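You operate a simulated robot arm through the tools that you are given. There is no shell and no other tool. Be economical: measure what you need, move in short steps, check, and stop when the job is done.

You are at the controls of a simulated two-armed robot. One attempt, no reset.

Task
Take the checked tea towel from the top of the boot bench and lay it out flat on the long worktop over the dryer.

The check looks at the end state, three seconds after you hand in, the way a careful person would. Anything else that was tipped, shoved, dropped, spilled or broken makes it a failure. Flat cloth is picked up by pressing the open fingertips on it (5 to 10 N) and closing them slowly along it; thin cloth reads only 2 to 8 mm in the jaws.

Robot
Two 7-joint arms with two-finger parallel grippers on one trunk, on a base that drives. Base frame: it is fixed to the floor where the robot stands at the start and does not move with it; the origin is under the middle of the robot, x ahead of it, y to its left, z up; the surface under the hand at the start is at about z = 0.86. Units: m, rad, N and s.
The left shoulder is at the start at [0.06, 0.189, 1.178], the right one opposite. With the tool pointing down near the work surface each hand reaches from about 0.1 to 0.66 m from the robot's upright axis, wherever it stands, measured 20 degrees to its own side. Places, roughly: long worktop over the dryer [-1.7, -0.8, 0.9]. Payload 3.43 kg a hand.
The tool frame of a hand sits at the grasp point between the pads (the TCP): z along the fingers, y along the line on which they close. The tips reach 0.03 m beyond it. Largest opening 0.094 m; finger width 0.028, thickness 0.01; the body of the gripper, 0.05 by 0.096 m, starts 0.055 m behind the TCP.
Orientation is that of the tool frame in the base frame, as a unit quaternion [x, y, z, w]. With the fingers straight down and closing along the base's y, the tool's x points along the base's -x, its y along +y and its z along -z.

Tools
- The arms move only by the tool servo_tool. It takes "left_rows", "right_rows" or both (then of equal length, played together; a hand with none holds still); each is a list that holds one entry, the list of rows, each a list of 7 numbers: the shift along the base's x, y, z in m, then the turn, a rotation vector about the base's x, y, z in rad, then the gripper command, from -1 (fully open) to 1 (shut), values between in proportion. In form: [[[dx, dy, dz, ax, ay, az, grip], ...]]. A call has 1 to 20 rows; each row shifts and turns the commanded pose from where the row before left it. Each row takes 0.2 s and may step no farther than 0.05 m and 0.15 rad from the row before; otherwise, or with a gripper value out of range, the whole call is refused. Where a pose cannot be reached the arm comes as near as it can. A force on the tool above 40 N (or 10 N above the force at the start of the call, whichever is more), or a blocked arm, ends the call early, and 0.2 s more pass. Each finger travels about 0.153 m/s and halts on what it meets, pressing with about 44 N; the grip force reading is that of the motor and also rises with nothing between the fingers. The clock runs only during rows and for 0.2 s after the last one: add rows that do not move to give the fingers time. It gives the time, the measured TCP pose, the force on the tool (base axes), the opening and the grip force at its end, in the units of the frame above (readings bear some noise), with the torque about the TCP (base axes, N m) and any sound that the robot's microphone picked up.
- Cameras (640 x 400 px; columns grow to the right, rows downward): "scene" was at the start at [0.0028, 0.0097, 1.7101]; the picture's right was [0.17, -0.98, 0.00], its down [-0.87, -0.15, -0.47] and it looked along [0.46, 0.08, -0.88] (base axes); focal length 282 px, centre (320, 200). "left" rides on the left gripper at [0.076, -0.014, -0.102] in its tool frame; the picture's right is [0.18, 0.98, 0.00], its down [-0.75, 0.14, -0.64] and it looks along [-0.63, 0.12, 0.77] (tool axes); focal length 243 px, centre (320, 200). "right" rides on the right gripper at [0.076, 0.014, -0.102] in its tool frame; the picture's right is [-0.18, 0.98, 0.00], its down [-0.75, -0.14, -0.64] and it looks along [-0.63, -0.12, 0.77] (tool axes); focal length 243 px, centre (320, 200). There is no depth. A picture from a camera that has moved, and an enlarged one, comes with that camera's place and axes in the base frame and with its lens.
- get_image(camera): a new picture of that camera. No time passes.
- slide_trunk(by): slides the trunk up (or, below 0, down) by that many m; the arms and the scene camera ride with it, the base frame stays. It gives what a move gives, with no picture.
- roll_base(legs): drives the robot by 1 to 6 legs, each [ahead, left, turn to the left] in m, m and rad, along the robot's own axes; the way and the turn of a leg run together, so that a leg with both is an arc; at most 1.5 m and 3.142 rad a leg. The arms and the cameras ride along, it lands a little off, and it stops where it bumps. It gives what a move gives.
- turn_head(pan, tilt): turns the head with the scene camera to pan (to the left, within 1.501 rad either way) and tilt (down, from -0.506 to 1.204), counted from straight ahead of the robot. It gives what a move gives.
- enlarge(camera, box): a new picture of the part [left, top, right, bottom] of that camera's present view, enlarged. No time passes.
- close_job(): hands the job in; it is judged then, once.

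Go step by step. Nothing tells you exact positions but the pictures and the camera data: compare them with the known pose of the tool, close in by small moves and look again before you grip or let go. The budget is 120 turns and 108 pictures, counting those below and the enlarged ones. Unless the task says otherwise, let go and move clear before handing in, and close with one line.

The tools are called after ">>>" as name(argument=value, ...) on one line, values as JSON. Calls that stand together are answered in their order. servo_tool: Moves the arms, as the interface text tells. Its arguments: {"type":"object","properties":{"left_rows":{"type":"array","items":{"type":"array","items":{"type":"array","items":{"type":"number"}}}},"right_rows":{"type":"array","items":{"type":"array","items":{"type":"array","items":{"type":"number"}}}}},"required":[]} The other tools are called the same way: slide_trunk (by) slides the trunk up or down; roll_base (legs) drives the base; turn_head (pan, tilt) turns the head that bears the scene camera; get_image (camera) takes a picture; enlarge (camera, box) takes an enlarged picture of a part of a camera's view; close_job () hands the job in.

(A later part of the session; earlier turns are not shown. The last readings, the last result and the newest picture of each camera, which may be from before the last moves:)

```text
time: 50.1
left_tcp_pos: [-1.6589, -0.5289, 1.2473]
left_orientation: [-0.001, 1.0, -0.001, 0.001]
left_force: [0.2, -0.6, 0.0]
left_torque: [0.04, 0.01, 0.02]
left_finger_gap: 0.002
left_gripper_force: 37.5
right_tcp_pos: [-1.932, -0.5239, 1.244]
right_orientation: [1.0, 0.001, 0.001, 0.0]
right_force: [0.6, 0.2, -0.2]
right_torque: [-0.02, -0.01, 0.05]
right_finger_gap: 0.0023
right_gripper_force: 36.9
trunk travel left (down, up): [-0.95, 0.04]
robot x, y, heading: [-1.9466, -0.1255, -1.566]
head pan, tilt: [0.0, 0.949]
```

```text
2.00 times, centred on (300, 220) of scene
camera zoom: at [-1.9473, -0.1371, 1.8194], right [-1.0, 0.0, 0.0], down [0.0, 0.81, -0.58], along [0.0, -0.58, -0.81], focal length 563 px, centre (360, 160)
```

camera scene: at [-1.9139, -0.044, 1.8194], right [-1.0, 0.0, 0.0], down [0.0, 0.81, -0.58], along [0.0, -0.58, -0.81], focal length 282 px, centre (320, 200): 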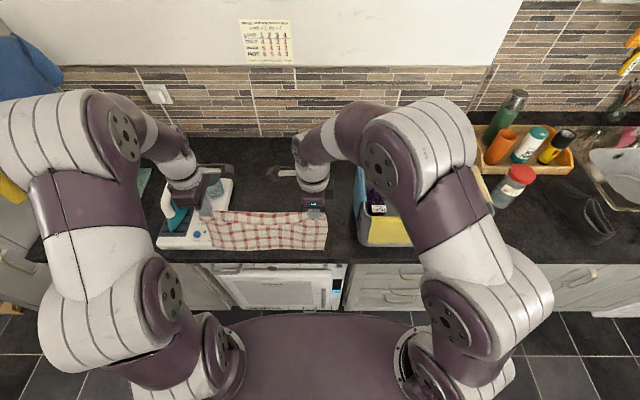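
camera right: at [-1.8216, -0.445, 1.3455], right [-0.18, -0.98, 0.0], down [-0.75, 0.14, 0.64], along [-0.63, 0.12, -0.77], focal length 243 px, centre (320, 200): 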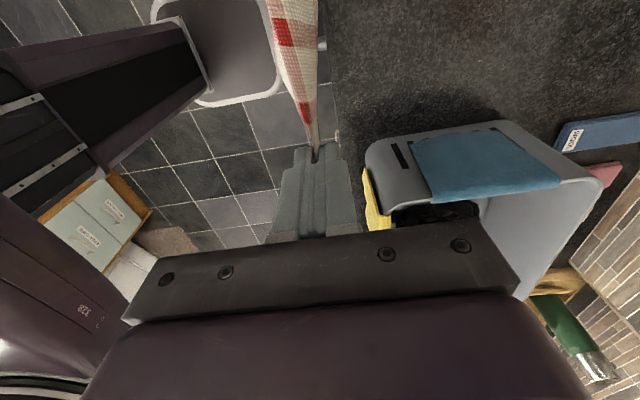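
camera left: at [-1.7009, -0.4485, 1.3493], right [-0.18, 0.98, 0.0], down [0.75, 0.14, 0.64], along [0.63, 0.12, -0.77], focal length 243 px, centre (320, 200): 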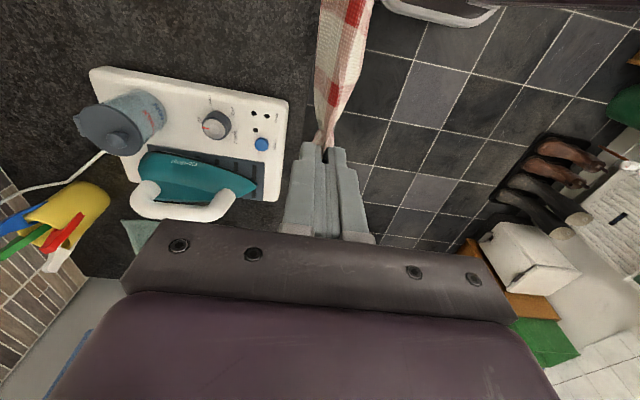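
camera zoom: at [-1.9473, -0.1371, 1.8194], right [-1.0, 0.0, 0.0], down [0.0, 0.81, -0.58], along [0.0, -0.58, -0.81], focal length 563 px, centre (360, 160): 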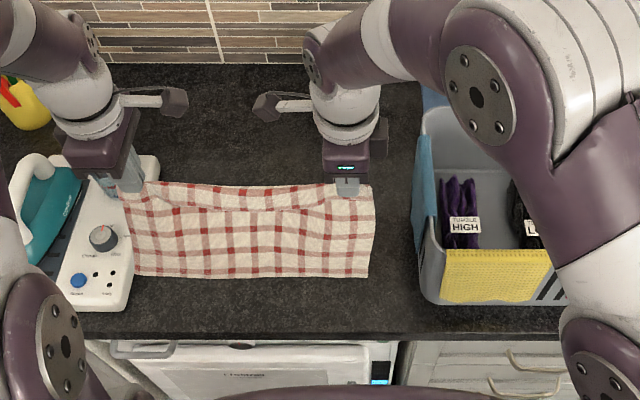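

The towel hangs nicely over the free spot, with the gripped edge up. I'll move the hands out over the back part and lower until the free edge is nearly touching.

>>> servo_tool(left_rows=[[[0, -0.03, 0, 0, 0, 0, 1], [0, -0.03, 0, 0, 0, 0, 1], [0, -0.03, 0, 0, 0, 0, 1], [0, -0.03, 0, 0, 0, 0, 1], [0, -0.03, 0, 0, 0, 0, 1], [0, -0.03, 0, 0, 0, 0, 1], [0, -0.03, 0, 0, 0, 0, 1], [0, -0.01, -0.02, 0, 0, 0, 1], [0, 0, -0.02, 0, 0, 0, 1], [0, 0, 0, 0, 0, 0, 1], [0, 0, 0, 0, 0, 0, 1], [0, 0, 0, 0, 0, 0, 1]]], right_rows=[[[0, -0.03, 0, 0, 0, 0, 1], [0, -0.03, 0, 0, 0, 0, 1], [0, -0.03, 0, 0, 0, 0, 1], [0, -0.03, 0, 0, 0, 0, 1], [0, -0.03, 0, 0, 0, 0, 1], [0, -0.03, 0, 0, 0, 0, 1], [0, -0.03, 0, 0, 0, 0, 1], [0, -0.014, -0.02, 0, 0, 0, 1], [0, 0, -0.02, 0, 0, 0, 1], [0, 0, 0, 0, 0, 0, 1], [0, 0, 0, 0, 0, 0, 1], [0, 0, 0, 0, 0, 0, 1]]])

>>> get_image(camera="scene")

>>> get_image(camera="left")

>>> get_image(camera="right")

```text
time: 52.7
left_tcp_pos: [-1.6666, -0.6988, 1.1815]
left_orientation: [-0.001, 1.0, -0.001, 0.0]
left_force: [-5.3, -0.2, -0.1]
left_torque: [0.05, 0.13, 0.04]
left_finger_gap: 0.0021
left_gripper_force: 36.8
left hand out of reach, approached as far as the arm can: row 5, 6, 7
right_tcp_pos: [-1.9501, -0.6842, 1.1677]
right_orientation: [1.0, 0.001, 0.0, 0.0]
right_force: [4.8, -0.4, -0.5]
right_torque: [-0.01, -0.13, 0.02]
right_finger_gap: 0.002
right_gripper_force: 37.2
right hand out of reach, approached as far as the arm can: row 4, 5, 6, 7
trunk travel left (down, up): [-0.95, 0.04]
robot x, y, heading: [-1.9454, -0.1247, -1.57]
head pan, tilt: [0.0, 0.949]
```

```text
75 pictures are left
camera scene: at [-1.9485, -0.1415, 1.8194], right [-1.0, 0.0, 0.0], down [0.0, 0.81, -0.58], along [0.0, -0.58, -0.81], focal length 282 px, centre (320, 200)
```

scene: 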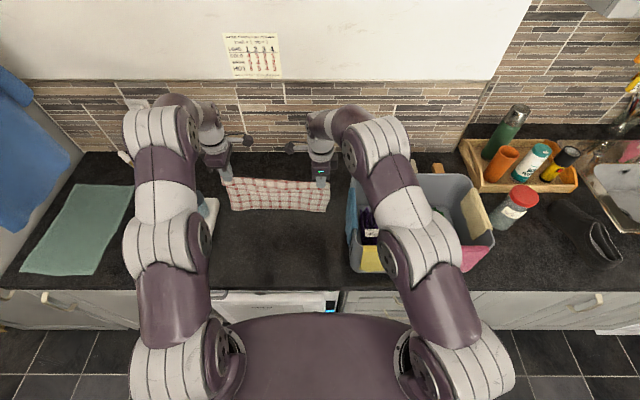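

```text
74 pictures are left
camera left: at [-1.7418, -0.7125, 1.2848], right [-0.19, 0.98, 0.0], down [0.75, 0.14, 0.64], along [0.63, 0.12, -0.77], focal length 243 px, centre (320, 200)
```

left: 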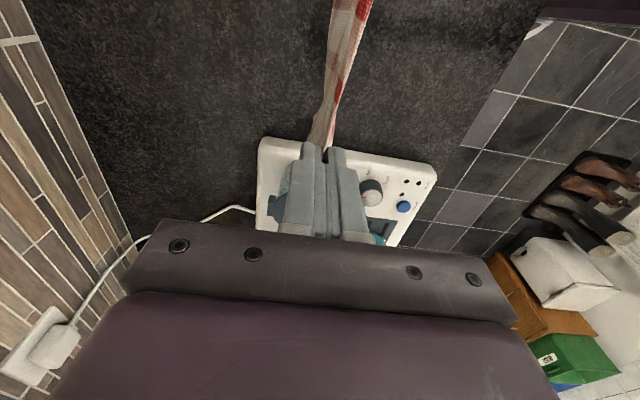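

```text
73 pictures are left
camera right: at [-1.8733, -0.6981, 1.2704], right [-0.18, -0.98, 0.0], down [-0.75, 0.14, 0.64], along [-0.63, 0.12, -0.77], focal length 243 px, centre (320, 200)
```

right: 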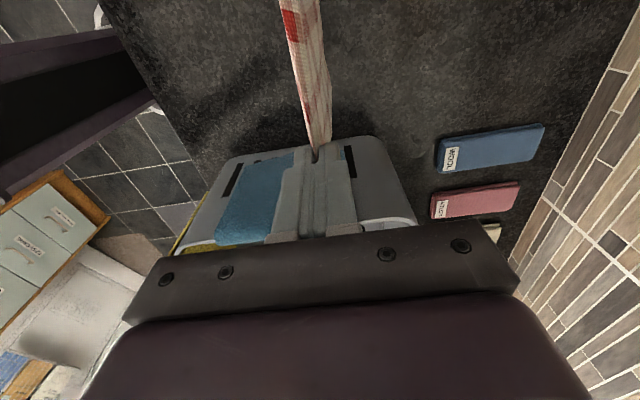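

Arms are near their reach limit (y ≈ -0.69) and the towel is under some tension. I'll ease the hands together a little and inch the base 4 cm closer so the towel lands farther from the front edge.

>>> servo_tool(left_rows=[[[-0.005, 0, 0, 0, 0, 0, 1], [0, 0, 0, 0, 0, 0, 1]]], right_rows=[[[0.006, 0, 0.005, 0, 0, 0, 1], [0, 0, 0.004, 0, 0, 0, 1]]])

>>> roll_base(legs=[[0.04, 0, 0]])

>>> get_image(camera="scene")

```text
time: 53.3
left_tcp_pos: [-1.6715, -0.6983, 1.1823]
left_orientation: [0.0, 1.0, 0.0, -0.001]
left_force: [0.0, 0.4, 0.1]
left_torque: [-0.05, 0.0, 0.01]
left_finger_gap: 0.0022
left_gripper_force: 37.0
right_tcp_pos: [-1.9442, -0.6839, 1.1781]
right_orientation: [1.0, 0.001, 0.0, -0.001]
right_force: [-0.7, 0.1, 0.5]
right_torque: [-0.01, -0.06, 0.04]
right_finger_gap: 0.0024
right_gripper_force: 36.9
trunk travel left (down, up): [-0.95, 0.04]
robot x, y, heading: [-1.9476, -0.1216, -1.573]
head pan, tilt: [0.0, 0.949]
```

```text
time: 54.2
left_tcp_pos: [-1.672, -0.7304, 1.1863]
left_orientation: [-0.001, 1.0, -0.003, 0.0]
left_force: [0.3, 2.0, 0.6]
left_torque: [-0.06, -0.01, 0.03]
left_finger_gap: 0.0021
left_gripper_force: 37.1
right_tcp_pos: [-1.9437, -0.7153, 1.183]
right_orientation: [1.0, 0.001, 0.0, 0.004]
right_force: [0.2, 0.9, -0.3]
right_torque: [-0.05, -0.01, 0.06]
right_finger_gap: 0.002
right_gripper_force: 37.0
trunk travel left (down, up): [-0.95, 0.04]
robot x, y, heading: [-1.9468, -0.1658, -1.574]
head pan, tilt: [0.0, 0.949]
```

```text
72 pictures are left
camera scene: at [-1.9486, -0.1685, 1.8196], right [-1.0, 0.0, 0.0], down [0.0, 0.81, -0.59], along [0.0, -0.59, -0.81], focal length 282 px, centre (320, 200)
```

scene: 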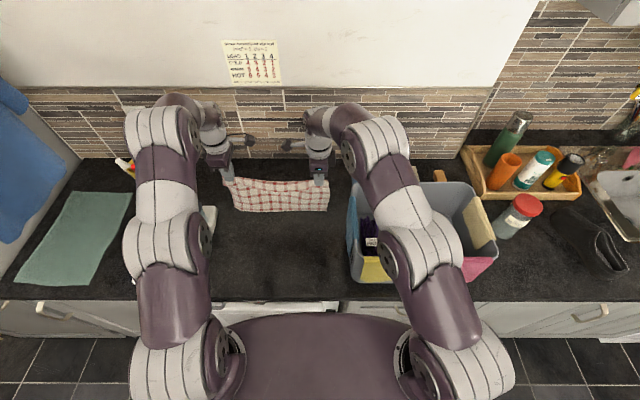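

The readings show a slight tilt (z up 4 mm, small y force), so the base may just be touching something. I'll back off 2 cm and check.

>>> roll_base(legs=[[-0.02, 0, 0]])

>>> get_image(camera="left")

```text
time: 55.0
left_tcp_pos: [-1.6709, -0.7233, 1.1779]
left_orientation: [-0.001, 1.0, 0.004, 0.0]
left_force: [0.1, -0.8, 0.0]
left_torque: [0.07, 0.01, 0.03]
left_finger_gap: 0.0024
left_gripper_force: 36.5
right_tcp_pos: [-1.9436, -0.7095, 1.1754]
right_orientation: [1.0, 0.001, 0.0, -0.003]
right_force: [0.3, -0.1, -0.8]
right_torque: [0.02, 0.01, 0.0]
right_finger_gap: 0.0023
right_gripper_force: 37.0
trunk travel left (down, up): [-0.95, 0.04]
robot x, y, heading: [-1.9481, -0.1438, -1.567]
head pan, tilt: [0.0, 0.949]
```

```text
71 pictures are left
camera left: at [-1.7468, -0.7387, 1.2813], right [-0.18, 0.98, 0.01], down [0.75, 0.14, 0.64], along [0.63, 0.12, -0.77], focal length 243 px, centre (320, 200)
```

left: 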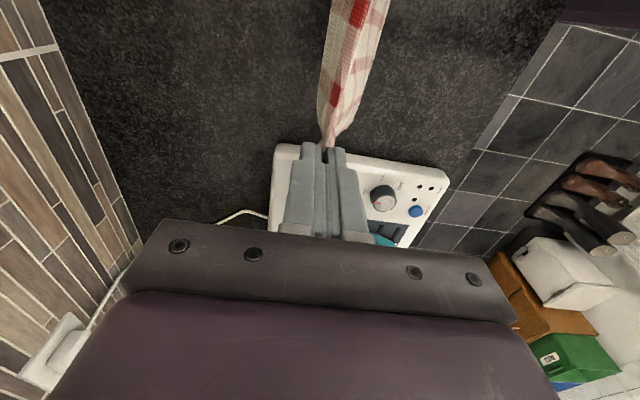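

That was only sway from stopping; no contact. Now I lower until the free edge just meets the worktop.

>>> servo_tool(left_rows=[[[0, 0, -0.01, 0, 0, 0, 1], [0, 0, -0.01, 0, 0, 0, 1], [0, 0, -0.01, 0, 0, 0, 1], [0, 0, 0, 0, 0, 0, 1], [0, 0, 0, 0, 0, 0, 1]]], right_rows=[[[0, -0.005, -0.01, 0, 0, 0, 1], [0, -0.005, -0.01, 0, 0, 0, 1], [0, 0, -0.01, 0, 0, 0, 1], [0, 0, 0, 0, 0, 0, 1], [0, 0, 0, 0, 0, 0, 1]]])

>>> enlarge(camera="scene", box=[180, 120, 400, 300])

```text
time: 56.2
left_tcp_pos: [-1.6717, -0.7173, 1.1495]
left_orientation: [-0.001, 1.0, 0.001, 0.0]
left_force: [0.5, -0.3, 0.2]
left_torque: [0.01, 0.01, 0.06]
left_finger_gap: 0.002
left_gripper_force: 36.5
right_tcp_pos: [-1.9448, -0.7137, 1.1462]
right_orientation: [1.0, 0.001, 0.0, -0.001]
right_force: [0.5, -0.1, -1.5]
right_torque: [0.0, -0.02, 0.08]
right_finger_gap: 0.0024
right_gripper_force: 37.3
trunk travel left (down, up): [-0.95, 0.04]
robot x, y, heading: [-1.9452, -0.1467, -1.57]
head pan, tilt: [0.0, 0.949]
```

```text
2.22 times, centred on (290, 210) of scene
camera zoom: at [-1.9485, -0.1622, 1.8194], right [-1.0, 0.0, 0.0], down [0.0, 0.81, -0.58], along [0.0, -0.58, -0.81], focal length 626 px, centre (387, 178)
```

zoom: 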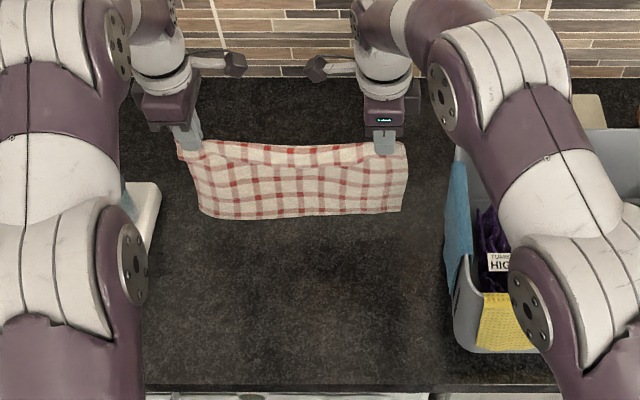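

The free edge is about 4–5 cm above the worktop. Lowering further.

>>> servo_tool(left_rows=[[[0, 0, -0.01, 0, 0, 0, 1], [0, 0, -0.01, 0, 0, 0, 1], [0, 0, -0.01, 0, 0, 0, 1], [0, 0, -0.01, 0, 0, 0, 1], [0, 0, 0, 0, 0, 0, 1], [0, 0, 0, 0, 0, 0, 1]]], right_rows=[[[0, 0, -0.01, 0, 0, 0, 1], [0, 0, -0.01, 0, 0, 0, 1], [0, 0, -0.01, 0, 0, 0, 1], [0, 0, -0.01, 0, 0, 0, 1], [0, 0, 0, 0, 0, 0, 1], [0, 0, 0, 0, 0, 0, 1]]])

>>> enlarge(camera="scene", box=[180, 120, 400, 300])

>>> get_image(camera="left")

```text
time: 57.6
left_tcp_pos: [-1.6707, -0.7175, 1.1105]
left_orientation: [-0.001, 1.0, 0.0, -0.001]
left_force: [0.0, 0.5, 0.0]
left_torque: [-0.07, 0.04, 0.04]
left_finger_gap: 0.0021
left_gripper_force: 36.2
right_tcp_pos: [-1.9438, -0.7135, 1.108]
right_orientation: [1.0, 0.001, 0.0, 0.001]
right_force: [0.1, 0.4, 0.2]
right_torque: [-0.02, 0.04, 0.02]
right_finger_gap: 0.0022
right_gripper_force: 37.1
trunk travel left (down, up): [-0.95, 0.04]
robot x, y, heading: [-1.9458, -0.1472, -1.572]
head pan, tilt: [0.0, 0.949]
```

```text
2.22 times, centred on (290, 210) of scene
camera zoom: at [-1.9485, -0.1604, 1.8194], right [-1.0, 0.0, 0.0], down [0.0, 0.81, -0.58], along [0.0, -0.58, -0.81], focal length 626 px, centre (387, 178)
```

zoom: 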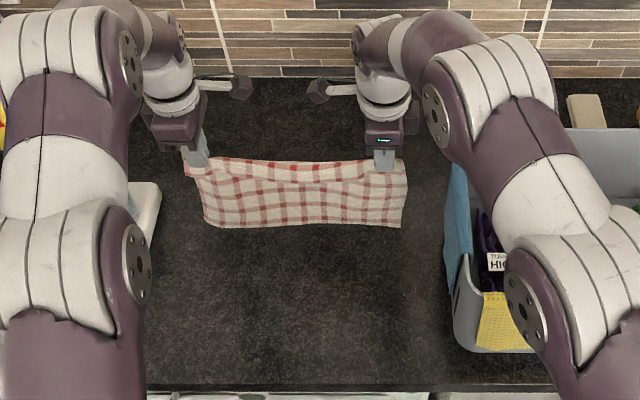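

```text
68 pictures are left
camera left: at [-1.7466, -0.7311, 1.2142], right [-0.18, 0.98, 0.0], down [0.75, 0.14, 0.64], along [0.63, 0.12, -0.77], focal length 243 px, centre (320, 200)
```

left: 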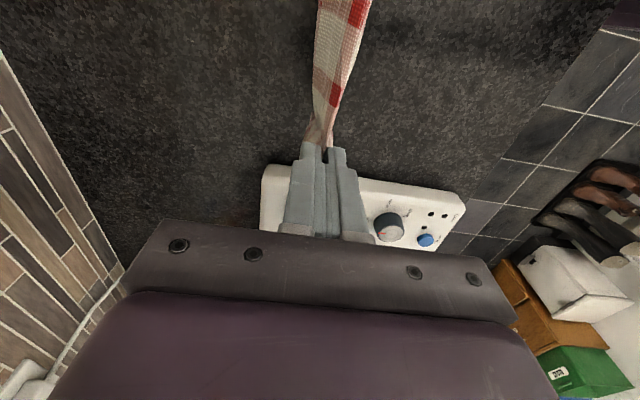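

The free edge now just meets the worktop. I'll lay it down diagonally: hands come toward me while sinking.

>>> servo_tool(left_rows=[[[0, 0.012, -0.008, 0, 0, 0, 1], [0, 0.012, -0.01, 0, 0, 0, 1], [0, 0.012, -0.011, 0, 0, 0, 1], [0, 0.012, -0.012, 0, 0, 0, 1], [0, 0.012, -0.012, 0, 0, 0, 1], [0, 0.012, -0.012, 0, 0, 0, 1], [0, 0, 0, 0, 0, 0, 1]]], right_rows=[[[0, 0.012, -0.008, 0, 0, 0, 1], [0, 0.012, -0.01, 0, 0, 0, 1], [0, 0.012, -0.011, 0, 0, 0, 1], [0, 0.012, -0.012, 0, 0, 0, 1], [0, 0.012, -0.012, 0, 0, 0, 1], [0, 0.012, -0.012, 0, 0, 0, 1], [0, 0, 0, 0, 0, 0, 1]]])

>>> enlarge(camera="scene", box=[180, 120, 400, 300])

>>> get_image(camera="left")

```text
time: 59.2
left_tcp_pos: [-1.6708, -0.6455, 1.0472]
left_orientation: [0.0, 1.0, -0.001, 0.0]
left_force: [0.7, 0.4, 0.6]
left_torque: [-0.01, -0.01, 0.03]
left_finger_gap: 0.0023
left_gripper_force: 37.1
right_tcp_pos: [-1.9436, -0.6404, 1.0445]
right_orientation: [1.0, 0.002, 0.0, 0.0]
right_force: [-0.2, 0.1, -0.8]
right_torque: [0.01, 0.02, 0.07]
right_finger_gap: 0.0023
right_gripper_force: 37.0
trunk travel left (down, up): [-0.95, 0.04]
robot x, y, heading: [-1.9493, -0.1469, -1.568]
head pan, tilt: [0.0, 0.949]
```

```text
2.22 times, centred on (290, 210) of scene
camera zoom: at [-1.9486, -0.1608, 1.8194], right [-1.0, 0.0, 0.0], down [0.0, 0.81, -0.58], along [0.0, -0.58, -0.81], focal length 626 px, centre (387, 178)
```

zoom: 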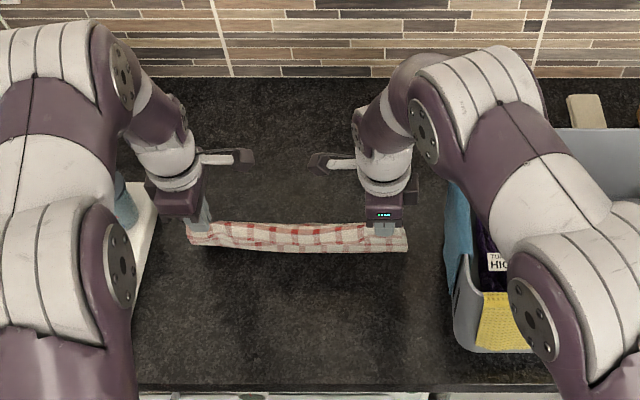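

```text
66 pictures are left
camera left: at [-1.7465, -0.6597, 1.1499], right [-0.18, 0.98, 0.0], down [0.75, 0.14, 0.64], along [0.63, 0.12, -0.77], focal length 243 px, centre (320, 200)
```

left: 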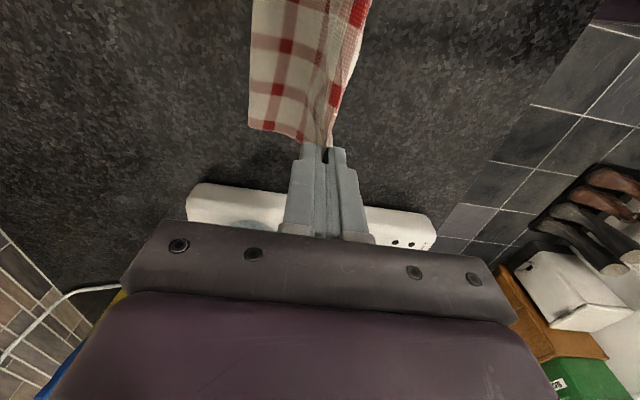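

The cloth is laying out behind the hands; its far edge stays at y ≈ -0.71. Continuing the diagonal.

>>> servo_tool(left_rows=[[[0, 0.0125, -0.012, 0, 0, 0, 1], [0, 0.0125, -0.012, 0, 0, 0, 1], [0, 0.0125, -0.012, 0, 0, 0, 1], [0, 0.0125, -0.012, 0, 0, 0, 1], [0, 0.0125, -0.012, 0, 0, 0, 1], [0, 0.0125, -0.012, 0, 0, 0, 1], [0, 0.0125, -0.01, 0, 0, 0, 1], [0, 0, 0, 0, 0, 0, 1]]], right_rows=[[[0, 0.012, -0.012, 0, 0, 0, 1], [0, 0.012, -0.012, 0, 0, 0, 1], [0, 0.012, -0.012, 0, 0, 0, 1], [0, 0.0125, -0.012, 0, 0, 0, 1], [0, 0.0125, -0.012, 0, 0, 0, 1], [0, 0.0125, -0.012, 0, 0, 0, 1], [0, 0.0125, -0.01, 0, 0, 0, 1], [0, 0, 0, 0, 0, 0, 1]]])

>>> enlarge(camera="scene", box=[180, 120, 400, 300])

>>> get_image(camera="left")

>>> get_image(camera="right")

```text
time: 61.0
left_tcp_pos: [-1.6716, -0.5596, 0.9653]
left_orientation: [-0.001, 1.0, 0.0, 0.0]
left_force: [-0.6, 0.5, 0.2]
left_torque: [0.01, -0.01, 0.04]
left_finger_gap: 0.0023
left_gripper_force: 37.1
right_tcp_pos: [-1.9449, -0.554, 0.9617]
right_orientation: [1.0, 0.001, 0.001, 0.0]
right_force: [0.2, -0.1, -0.5]
right_torque: [-0.03, 0.0, 0.05]
right_finger_gap: 0.002
right_gripper_force: 37.0
trunk travel left (down, up): [-0.95, 0.04]
robot x, y, heading: [-1.9473, -0.147, -1.57]
head pan, tilt: [0.0, 0.949]
```

```text
2.22 times, centred on (290, 210) of scene
camera zoom: at [-1.9487, -0.1606, 1.8194], right [-1.0, 0.0, 0.0], down [0.0, 0.81, -0.58], along [0.0, -0.58, -0.81], focal length 626 px, centre (387, 178)
```

zoom: 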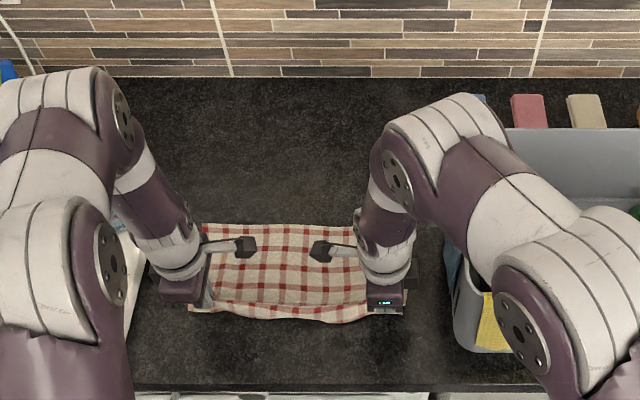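

```text
64 pictures are left
camera left: at [-1.7467, -0.5735, 1.0682], right [-0.19, 0.98, 0.0], down [0.75, 0.14, 0.64], along [0.63, 0.12, -0.77], focal length 243 px, centre (320, 200)
```

left: 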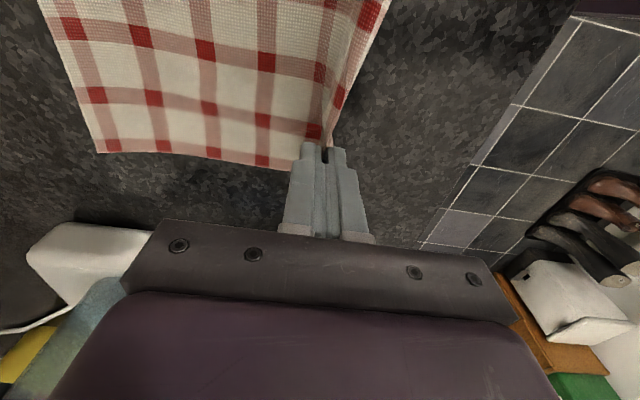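

```text
63 pictures are left
camera right: at [-1.8687, -0.5692, 1.0649], right [-0.18, -0.98, 0.0], down [-0.75, 0.14, 0.64], along [-0.63, 0.12, -0.77], focal length 243 px, centre (320, 200)
```

right: 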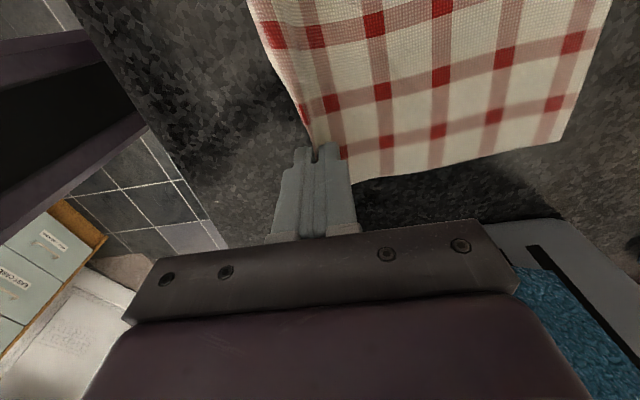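

Nearly down; tips about 3 cm above the worktop. Finishing the diagonal.

>>> servo_tool(left_rows=[[[0, 0.01, -0.008, 0, 0, 0, 1], [0, 0.01, -0.008, 0, 0, 0, 1], [0, 0.009, -0.007, 0, 0, 0, 1], [0, 0.004, -0.004, 0, 0, 0, 1], [0, 0, 0, 0, 0, 0, 1]]], right_rows=[[[0, 0.008, -0.008, 0, 0, 0, 1], [0, 0.008, -0.008, 0, 0, 0, 1], [0, 0.008, -0.007, 0, 0, 0, 1], [0, 0.004, -0.002, 0, 0, 0, 1], [0, 0, 0, 0, 0, 0, 1]]])

>>> enlarge(camera="scene", box=[200, 180, 360, 300])

>>> get_image(camera="left")

>>> get_image(camera="right")

```text
time: 62.1
left_tcp_pos: [-1.672, -0.5257, 0.9417]
left_orientation: [0.0, 1.0, -0.006, 0.002]
left_force: [1.1, 2.0, 22.5]
left_torque: [0.04, -0.07, -0.01]
left_finger_gap: 0.0021
left_gripper_force: 37.1
right_tcp_pos: [-1.943, -0.5293, 0.9415]
right_orientation: [1.0, 0.002, 0.004, 0.008]
right_force: [-1.5, -0.9, 21.3]
right_torque: [-0.03, 0.17, 0.03]
right_finger_gap: 0.0021
right_gripper_force: 36.4
trunk travel left (down, up): [-0.95, 0.04]
robot x, y, heading: [-1.948, -0.1464, -1.573]
head pan, tilt: [0.0, 0.949]
stopped in row 5 (right hand): the force on the tool passed its limit at 42 N (the readings are from after the stop); the commanded pose is now the measured one
```

```text
3.33 times, centred on (280, 240) of scene
camera zoom: at [-1.9511, -0.1544, 1.8197], right [-1.0, 0.0, 0.0], down [0.0, 0.81, -0.58], along [0.0, -0.58, -0.81], focal length 939 px, centre (453, 67)
```

zoom: 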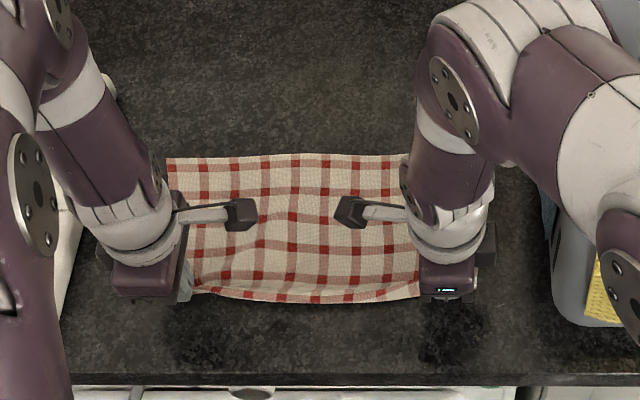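

```text
61 pictures are left
camera left: at [-1.7471, -0.539, 1.0455], right [-0.18, 0.98, -0.01], down [0.75, 0.15, 0.64], along [0.63, 0.11, -0.77], focal length 243 px, centre (320, 200)
```

left: 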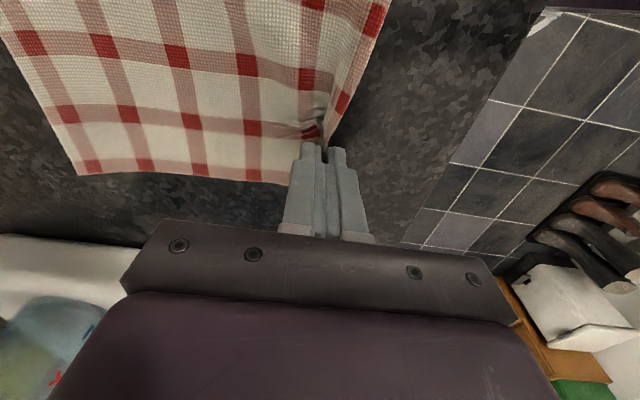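

```text
60 pictures are left
camera right: at [-1.8664, -0.542, 1.0453], right [-0.18, -0.98, 0.01], down [-0.76, 0.15, 0.63], along [-0.62, 0.11, -0.77], focal length 243 px, centre (320, 200)
```

right: 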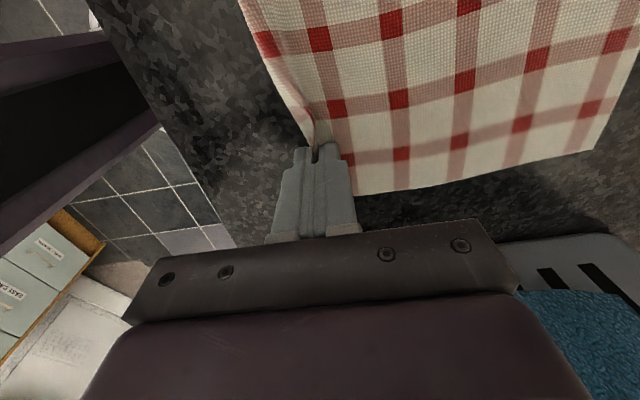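

The tips are on the worktop (surface z ≈ 0.91). I'll lift 2 mm and pull gently toward me to take out the slack.

>>> servo_tool(left_rows=[[[0, 0, 0.003, 0, 0, 0, 1], [0, 0.005, 0, 0, 0, 0, 1], [0, 0.005, 0, 0, 0, 0, 1], [0, 0.005, 0, 0, 0, 0, 1], [0, 0, 0, 0, 0, 0, 1]]], right_rows=[[[0, 0, 0.003, 0, 0, 0, 1], [0, 0.006, 0, 0, 0, 0, 1], [0, 0.006, 0, 0, 0, 0, 1], [0, 0.006, 0, 0, 0, 0, 1], [0, 0, 0, 0, 0, 0, 1]]])

>>> enlarge(camera="scene", box=[200, 180, 360, 300])

>>> get_image(camera="left")

```text
time: 63.3
left_tcp_pos: [-1.6708, -0.512, 0.9436]
left_orientation: [0.0, 1.0, -0.002, 0.001]
left_force: [0.2, -1.9, 8.2]
left_torque: [-0.05, -0.02, 0.03]
left_finger_gap: 0.0021
left_gripper_force: 36.8
right_tcp_pos: [-1.9421, -0.5103, 0.943]
right_orientation: [1.0, 0.001, 0.003, 0.003]
right_force: [0.1, -1.3, 7.7]
right_torque: [-0.06, 0.1, 0.01]
right_finger_gap: 0.0023
right_gripper_force: 37.4
trunk travel left (down, up): [-0.95, 0.04]
robot x, y, heading: [-1.9502, -0.141, -1.568]
head pan, tilt: [0.0, 0.949]
```

```text
3.33 times, centred on (280, 240) of scene
camera zoom: at [-1.9493, -0.1598, 1.8193], right [-1.0, 0.0, 0.0], down [0.0, 0.81, -0.58], along [0.0, -0.58, -0.81], focal length 939 px, centre (453, 67)
```

zoom: 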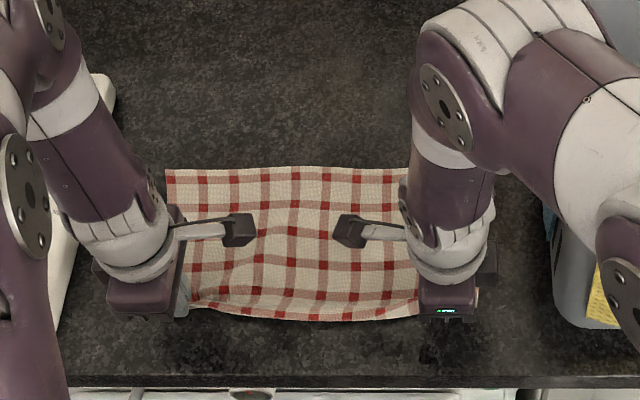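

```text
58 pictures are left
camera left: at [-1.7466, -0.5257, 1.046], right [-0.18, 0.98, -0.01], down [0.75, 0.15, 0.64], along [0.63, 0.11, -0.77], focal length 243 px, centre (320, 200)
```

left: 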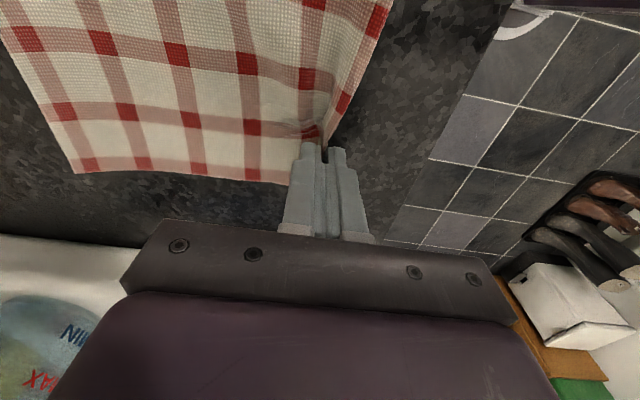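

The towel is flat apart from the pinched ridges. I'll open the fingers slowly while lightly pressing, which should spread the pinched folds back out.

>>> servo_tool(left_rows=[[[0, 0, 0, 0, 0, 0, 0.9], [0, 0, 0, 0, 0, 0, 0.8], [0, 0, 0, 0, 0, 0, 0.7], [0, 0, 0, 0, 0, 0, 0.6], [0, 0, 0, 0, 0, 0, 0.5], [0, 0, 0, 0, 0, 0, 0.4], [0, 0, 0, 0, 0, 0, 0.3], [0, 0, 0, 0, 0, 0, 0.2], [0, 0, 0, 0, 0, 0, 0.2]]], right_rows=[[[0, 0, 0, 0, 0, 0, 0.9], [0, 0, 0, 0, 0, 0, 0.8], [0, 0, 0, 0, 0, 0, 0.7], [0, 0, 0, 0, 0, 0, 0.6], [0, 0, 0, 0, 0, 0, 0.5], [0, 0, 0, 0, 0, 0, 0.4], [0, 0, 0, 0, 0, 0, 0.3], [0, 0, 0, 0, 0, 0, 0.2], [0, 0, 0, 0, 0, 0, 0.2]]])

>>> get_image(camera="left")

>>> get_image(camera="right")

```text
time: 65.3
left_tcp_pos: [-1.6712, -0.5132, 0.943]
left_orientation: [0.0, 1.0, -0.002, 0.001]
left_force: [0.6, -0.2, 0.1]
left_torque: [-0.01, -0.01, 0.01]
left_finger_gap: 0.0371
left_gripper_force: 0.1
right_tcp_pos: [-1.9415, -0.5122, 0.9427]
right_orientation: [1.0, 0.001, 0.003, 0.005]
right_force: [0.6, 0.2, 2.7]
right_torque: [-0.04, 0.01, 0.0]
right_finger_gap: 0.0373
right_gripper_force: 0.1
trunk travel left (down, up): [-0.95, 0.04]
robot x, y, heading: [-1.9497, -0.1461, -1.566]
head pan, tilt: [0.0, 0.949]
```

```text
57 pictures are left
camera left: at [-1.7462, -0.5261, 1.046], right [-0.18, 0.98, -0.01], down [0.75, 0.15, 0.64], along [0.63, 0.11, -0.77], focal length 243 px, centre (320, 200)
```

left: 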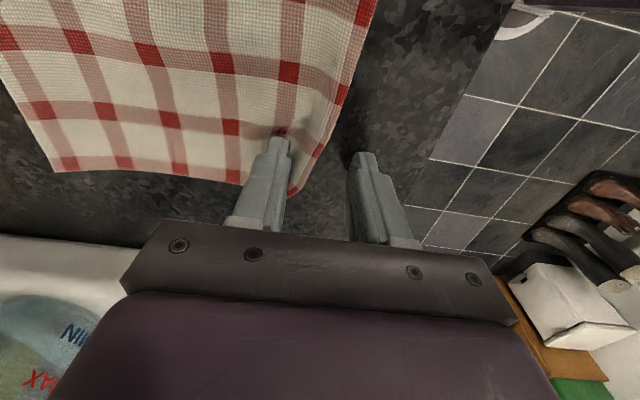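

```text
56 pictures are left
camera right: at [-1.8654, -0.5253, 1.0454], right [-0.18, -0.98, 0.01], down [-0.76, 0.15, 0.64], along [-0.63, 0.11, -0.77], focal length 243 px, centre (320, 200)
```

right: 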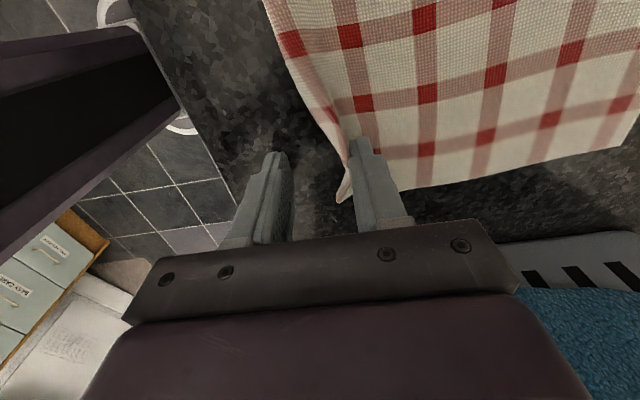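

Both hands have released. I'll lift straight up and back, and look.

>>> servo_tool(left_rows=[[[0, 0, 0.01, 0, 0, 0, 0.2], [0, 0, 0.02, 0, 0, 0, 0.2], [0, 0, 0.04, 0, 0, 0, 0.2], [0, 0.02, 0.04, 0, 0, 0, 0.2], [0, 0.03, 0.04, 0, 0, 0, 0.2], [0, 0.04, 0.03, 0, 0, 0, 0.2], [0, 0.04, 0.03, 0, 0, 0, 0.2], [0, 0, 0, 0, 0, 0, 0.2]]], right_rows=[[[0, 0, 0.01, 0, 0, 0, 0.2], [0, 0, 0.02, 0, 0, 0, 0.2], [0, 0, 0.04, 0, 0, 0, 0.2], [0, 0.02, 0.04, 0, 0, 0, 0.2], [0, 0.03, 0.04, 0, 0, 0, 0.2], [0, 0.04, 0.03, 0, 0, 0, 0.2], [0, 0.04, 0.03, 0, 0, 0, 0.2], [0, 0, 0, 0, 0, 0, 0.2]]])

>>> enlarge(camera="scene", box=[180, 160, 360, 300])

>>> get_image(camera="left")

>>> get_image(camera="right")

```text
time: 67.1
left_tcp_pos: [-1.6699, -0.384, 1.1509]
left_orientation: [0.0, 1.0, -0.002, 0.001]
left_force: [0.1, 0.0, 0.2]
left_torque: [0.0, 0.0, 0.0]
left_finger_gap: 0.0373
left_gripper_force: 0.1
right_tcp_pos: [-1.941, -0.3835, 1.1518]
right_orientation: [1.0, 0.0, 0.003, 0.003]
right_force: [0.2, -0.1, -0.1]
right_torque: [0.02, -0.01, 0.01]
right_finger_gap: 0.0378
right_gripper_force: 0.2
trunk travel left (down, up): [-0.95, 0.04]
robot x, y, heading: [-1.9456, -0.1444, -1.569]
head pan, tilt: [0.0, 0.949]
```

```text
2.86 times, centred on (270, 230) of scene
camera zoom: at [-1.9483, -0.1627, 1.8193], right [-1.0, 0.0, 0.0], down [0.0, 0.81, -0.58], along [0.0, -0.58, -0.81], focal length 805 px, centre (463, 114)
```

zoom: 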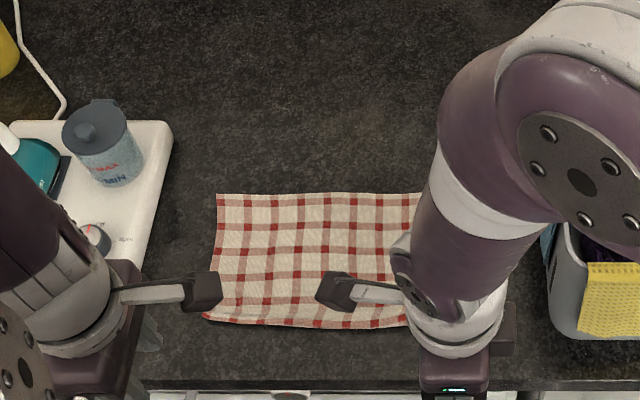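

```text
54 pictures are left
camera left: at [-1.7456, -0.3969, 1.2543], right [-0.18, 0.98, 0.0], down [0.75, 0.14, 0.64], along [0.63, 0.12, -0.77], focal length 243 px, centre (320, 200)
```

left: 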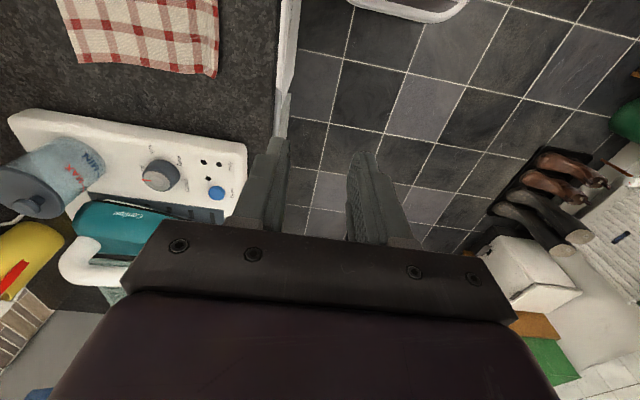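

```text
53 pictures are left
camera right: at [-1.8648, -0.3974, 1.2545], right [-0.18, -0.98, 0.01], down [-0.76, 0.14, 0.64], along [-0.63, 0.11, -0.77], focal length 243 px, centre (320, 200)
```

right: 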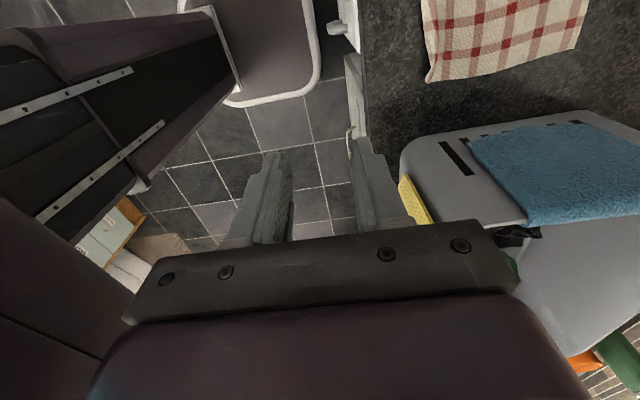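

The towel looks well laid out. I'll back away and take a clear look for remaining folds.

>>> roll_base(legs=[[-0.3, 0, 0]])

>>> turn_head(pan=0.25, tilt=0.75)

>>> get_image(camera="scene")

```text
time: 69.1
left_tcp_pos: [-1.6704, -0.0883, 1.1508]
left_orientation: [0.003, 1.0, -0.002, 0.001]
left_force: [0.2, -0.9, 0.0]
left_torque: [0.03, -0.03, 0.05]
left_finger_gap: 0.0378
left_gripper_force: 0.0
right_tcp_pos: [-1.9414, -0.0887, 1.1514]
right_orientation: [1.0, -0.003, 0.002, 0.004]
right_force: [-1.5, -0.1, 0.3]
right_torque: [0.01, 0.01, 0.01]
right_finger_gap: 0.0374
right_gripper_force: 0.0
trunk travel left (down, up): [-0.95, 0.04]
robot x, y, heading: [-1.9474, 0.1519, -1.577]
head pan, tilt: [0.0, 0.949]
```

```text
time: 69.9
left_tcp_pos: [-1.6719, -0.0856, 1.1516]
left_orientation: [0.002, 1.0, -0.003, 0.001]
left_force: [-0.1, -0.6, 0.3]
left_torque: [0.01, 0.01, 0.01]
left_finger_gap: 0.0374
left_gripper_force: 0.1
right_tcp_pos: [-1.9418, -0.0847, 1.152]
right_orientation: [1.0, -0.002, 0.003, 0.004]
right_force: [-0.7, -0.4, 0.3]
right_torque: [-0.01, 0.0, -0.02]
right_finger_gap: 0.0375
right_gripper_force: 0.1
trunk travel left (down, up): [-0.95, 0.04]
robot x, y, heading: [-1.9473, 0.15, -1.575]
head pan, tilt: [0.25, 0.75]
```

```text
52 pictures are left
camera scene: at [-1.9276, 0.1301, 1.8349], right [-0.97, -0.24, 0.0], down [-0.16, 0.66, -0.73], along [0.18, -0.71, -0.68], focal length 282 px, centre (320, 200)
```

scene: 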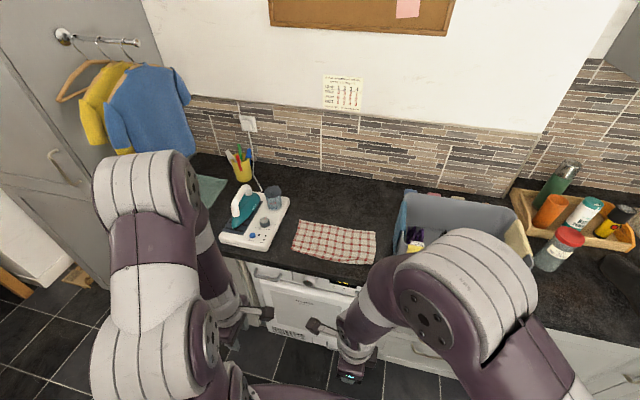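

>>> enlarge(camera="scene", box=[280, 205, 392, 275])

```text
5.71 times, centred on (336, 240) of scene
camera zoom: at [-1.9276, 0.1301, 1.8349], right [-0.97, -0.24, 0.0], down [-0.16, 0.66, -0.73], along [0.18, -0.71, -0.68], focal length 1610 px, centre (229, -29)
```

zoom: 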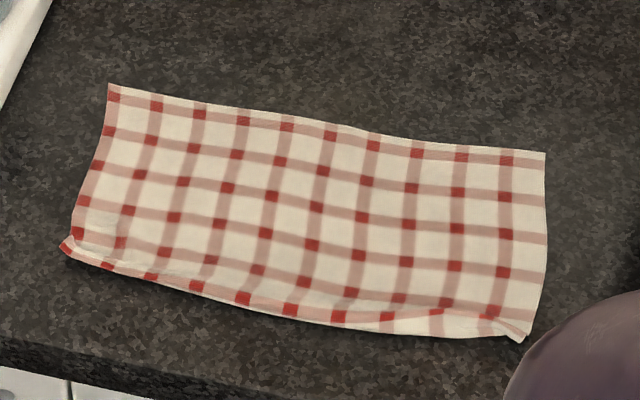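

On close view only six of the seven check rows show: about 4 cm of the near edge is folded under. I'll re-pinch the towel further in (single layer), lift so the tucked strip drops free, and lay it back down toward me.

>>> roll_base(legs=[[0.29, 0, 0.005]])

>>> servo_tool(left_rows=[[[0, 0, 0, 0, 0, 0, 0.05], [0, 0, 0, 0, 0, 0, 0.05]]], right_rows=[[[0, 0, 0, 0, 0, 0, 0.05], [0, 0, 0, 0, 0, 0, 0.05]]])

```text
time: 71.9
left_tcp_pos: [-1.6728, -0.3776, 1.1527]
left_orientation: [0.003, 1.0, -0.004, 0.001]
left_force: [0.4, -0.1, -0.3]
left_torque: [-0.02, -0.02, 0.01]
left_finger_gap: 0.0377
left_gripper_force: 0.0
right_tcp_pos: [-1.9429, -0.3746, 1.1522]
right_orientation: [1.0, -0.002, 0.003, 0.005]
right_force: [-0.4, 0.1, 0.6]
right_torque: [0.0, -0.01, -0.01]
right_finger_gap: 0.0377
right_gripper_force: 0.1
trunk travel left (down, up): [-0.95, 0.04]
robot x, y, heading: [-1.9494, -0.1426, -1.573]
head pan, tilt: [0.25, 0.75]
```

```text
time: 72.5
left_tcp_pos: [-1.6729, -0.3767, 1.1521]
left_orientation: [0.004, 1.0, -0.003, 0.001]
left_force: [0.0, 0.0, -0.3]
left_torque: [-0.02, 0.01, 0.02]
left_finger_gap: 0.0447
left_gripper_force: 0.0
right_tcp_pos: [-1.9436, -0.3754, 1.1517]
right_orientation: [1.0, -0.003, 0.002, 0.004]
right_force: [0.2, 0.6, 1.3]
right_torque: [0.01, 0.01, 0.03]
right_finger_gap: 0.0446
right_gripper_force: 0.0
trunk travel left (down, up): [-0.95, 0.04]
robot x, y, heading: [-1.9515, -0.1406, -1.584]
head pan, tilt: [0.25, 0.75]
```

Moving the hands over y ≈ -0.595 and down to 2 cm above the cloth.

>>> servo_tool(left_rows=[[[0, -0.044, 0, 0, 0, 0, 0.05], [0, -0.044, 0, 0, 0, 0, 0.05], [0, -0.044, 0, 0, 0, 0, 0.05], [0, -0.044, 0, 0, 0, 0, 0.05], [0, -0.042, -0.02, 0, 0, 0, 0.05], [0, 0, -0.04, 0, 0, 0, 0.05], [0, 0, -0.04, 0, 0, 0, 0.05], [0, 0, -0.04, 0, 0, 0, 0.05], [0, 0, -0.04, 0, 0, 0, 0.05], [0, 0, -0.007, 0, 0, 0, 0.05], [0, 0, 0, 0, 0, 0, 0.05]]], right_rows=[[[0.006, -0.044, 0, 0, 0, 0, 0.05], [0, -0.044, 0, 0, 0, 0, 0.05], [0, -0.044, 0, 0, 0, 0, 0.05], [0, -0.044, 0, 0, 0, 0, 0.05], [0, -0.043, -0.02, 0, 0, 0, 0.05], [0, 0, -0.04, 0, 0, 0, 0.05], [0, 0, -0.04, 0, 0, 0, 0.05], [0, 0, -0.04, 0, 0, 0, 0.05], [0, 0, -0.04, 0, 0, 0, 0.05], [0, 0, -0.007, 0, 0, 0, 0.05], [0, 0, 0, 0, 0, 0, 0.05]]])

>>> get_image(camera="left")

>>> get_image(camera="right")

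```text
time: 74.9
left_tcp_pos: [-1.6726, -0.5982, 0.964]
left_orientation: [0.003, 1.0, -0.002, 0.001]
left_force: [-0.3, -0.1, -0.4]
left_torque: [0.01, 0.03, 0.01]
left_finger_gap: 0.0449
left_gripper_force: 0.0
right_tcp_pos: [-1.9373, -0.5952, 0.9639]
right_orientation: [1.0, -0.003, 0.003, 0.004]
right_force: [0.0, -0.5, 0.2]
right_torque: [-0.01, 0.04, -0.01]
right_finger_gap: 0.0446
right_gripper_force: 0.0
trunk travel left (down, up): [-0.95, 0.04]
robot x, y, heading: [-1.9471, -0.138, -1.573]
head pan, tilt: [0.25, 0.75]
```

```text
50 pictures are left
camera left: at [-1.7478, -0.6105, 1.067], right [-0.18, 0.98, -0.01], down [0.75, 0.14, 0.64], along [0.63, 0.11, -0.77], focal length 243 px, centre (320, 200)
```

left: 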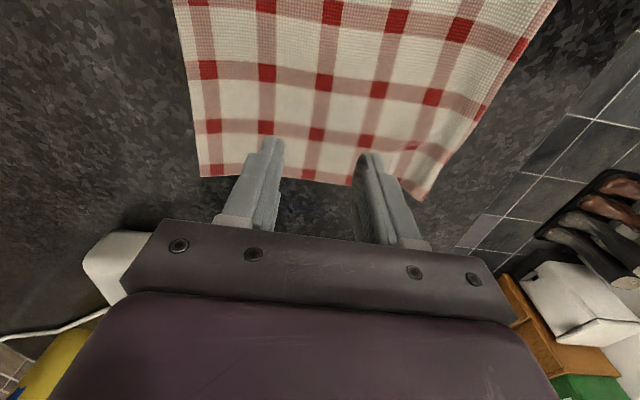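

```text
49 pictures are left
camera right: at [-1.8609, -0.6102, 1.0661], right [-0.19, -0.98, 0.01], down [-0.76, 0.15, 0.64], along [-0.63, 0.11, -0.77], focal length 243 px, centre (320, 200)
```

right: 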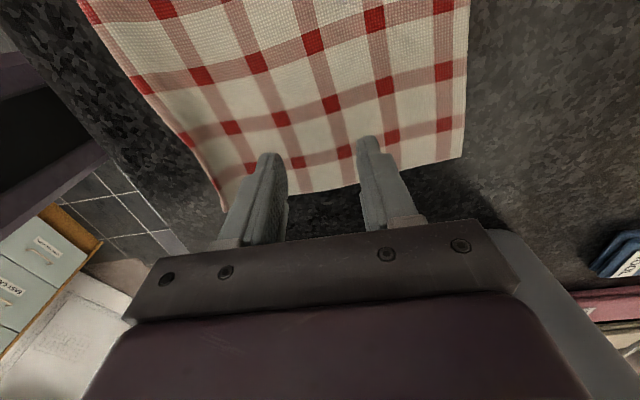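

The pinch line sits mid-way on the visible part, clear of the doubled strip. Descending to contact.

>>> servo_tool(left_rows=[[[0, 0, -0.01, 0, 0, 0, 0.05], [0, 0, -0.008, 0, 0, 0, 0.05], [0, 0, -0.002, 0, 0, 0, 0.05], [0, 0, -0.001, 0, 0, 0, 0.05], [0, 0, 0, 0, 0, 0, 0.05]]], right_rows=[[[0, 0, -0.01, 0, 0, 0, 0.05], [0, 0, -0.008, 0, 0, 0, 0.05], [0, 0, -0.002, 0, 0, 0, 0.05], [0, 0, -0.001, 0, 0, 0, 0.05], [0, 0, 0, 0, 0, 0, 0.05]]])

```text
time: 76.1
left_tcp_pos: [-1.671, -0.597, 0.9438]
left_orientation: [0.004, 1.0, -0.002, 0.001]
left_force: [0.0, -0.3, 0.9]
left_torque: [-0.01, 0.02, -0.04]
left_finger_gap: 0.0447
left_gripper_force: 0.1
right_tcp_pos: [-1.9374, -0.5965, 0.9437]
right_orientation: [1.0, -0.003, 0.002, 0.004]
right_force: [-0.7, 0.1, 0.2]
right_torque: [0.01, 0.03, 0.05]
right_finger_gap: 0.0445
right_gripper_force: 0.0
trunk travel left (down, up): [-0.95, 0.04]
robot x, y, heading: [-1.9528, -0.137, -1.576]
head pan, tilt: [0.25, 0.75]
```

>>> servo_tool(left_rows=[[[0, 0, -0.001, 0, 0, 0, 0.05], [0, 0, -0.0015, 0, 0, 0, 0.05], [0, 0, 0, 0, 0, 0, 0.05]]], right_rows=[[[0, 0, -0.001, 0, 0, 0, 0.05], [0, 0, -0.0015, 0, 0, 0, 0.05], [0, 0, 0, 0, 0, 0, 0.05]]])

```text
time: 76.9
left_tcp_pos: [-1.6734, -0.5964, 0.9412]
left_orientation: [0.004, 1.0, -0.003, 0.001]
left_force: [-0.5, -0.8, 1.7]
left_torque: [0.05, 0.02, 0.01]
left_finger_gap: 0.0442
left_gripper_force: 0.0
right_tcp_pos: [-1.9375, -0.5958, 0.9421]
right_orientation: [1.0, -0.002, 0.003, 0.005]
right_force: [1.1, 0.2, 4.2]
right_torque: [0.16, 0.03, -0.03]
right_finger_gap: 0.0447
right_gripper_force: 0.1
trunk travel left (down, up): [-0.95, 0.04]
robot x, y, heading: [-1.9476, -0.1413, -1.577]
head pan, tilt: [0.25, 0.75]
```

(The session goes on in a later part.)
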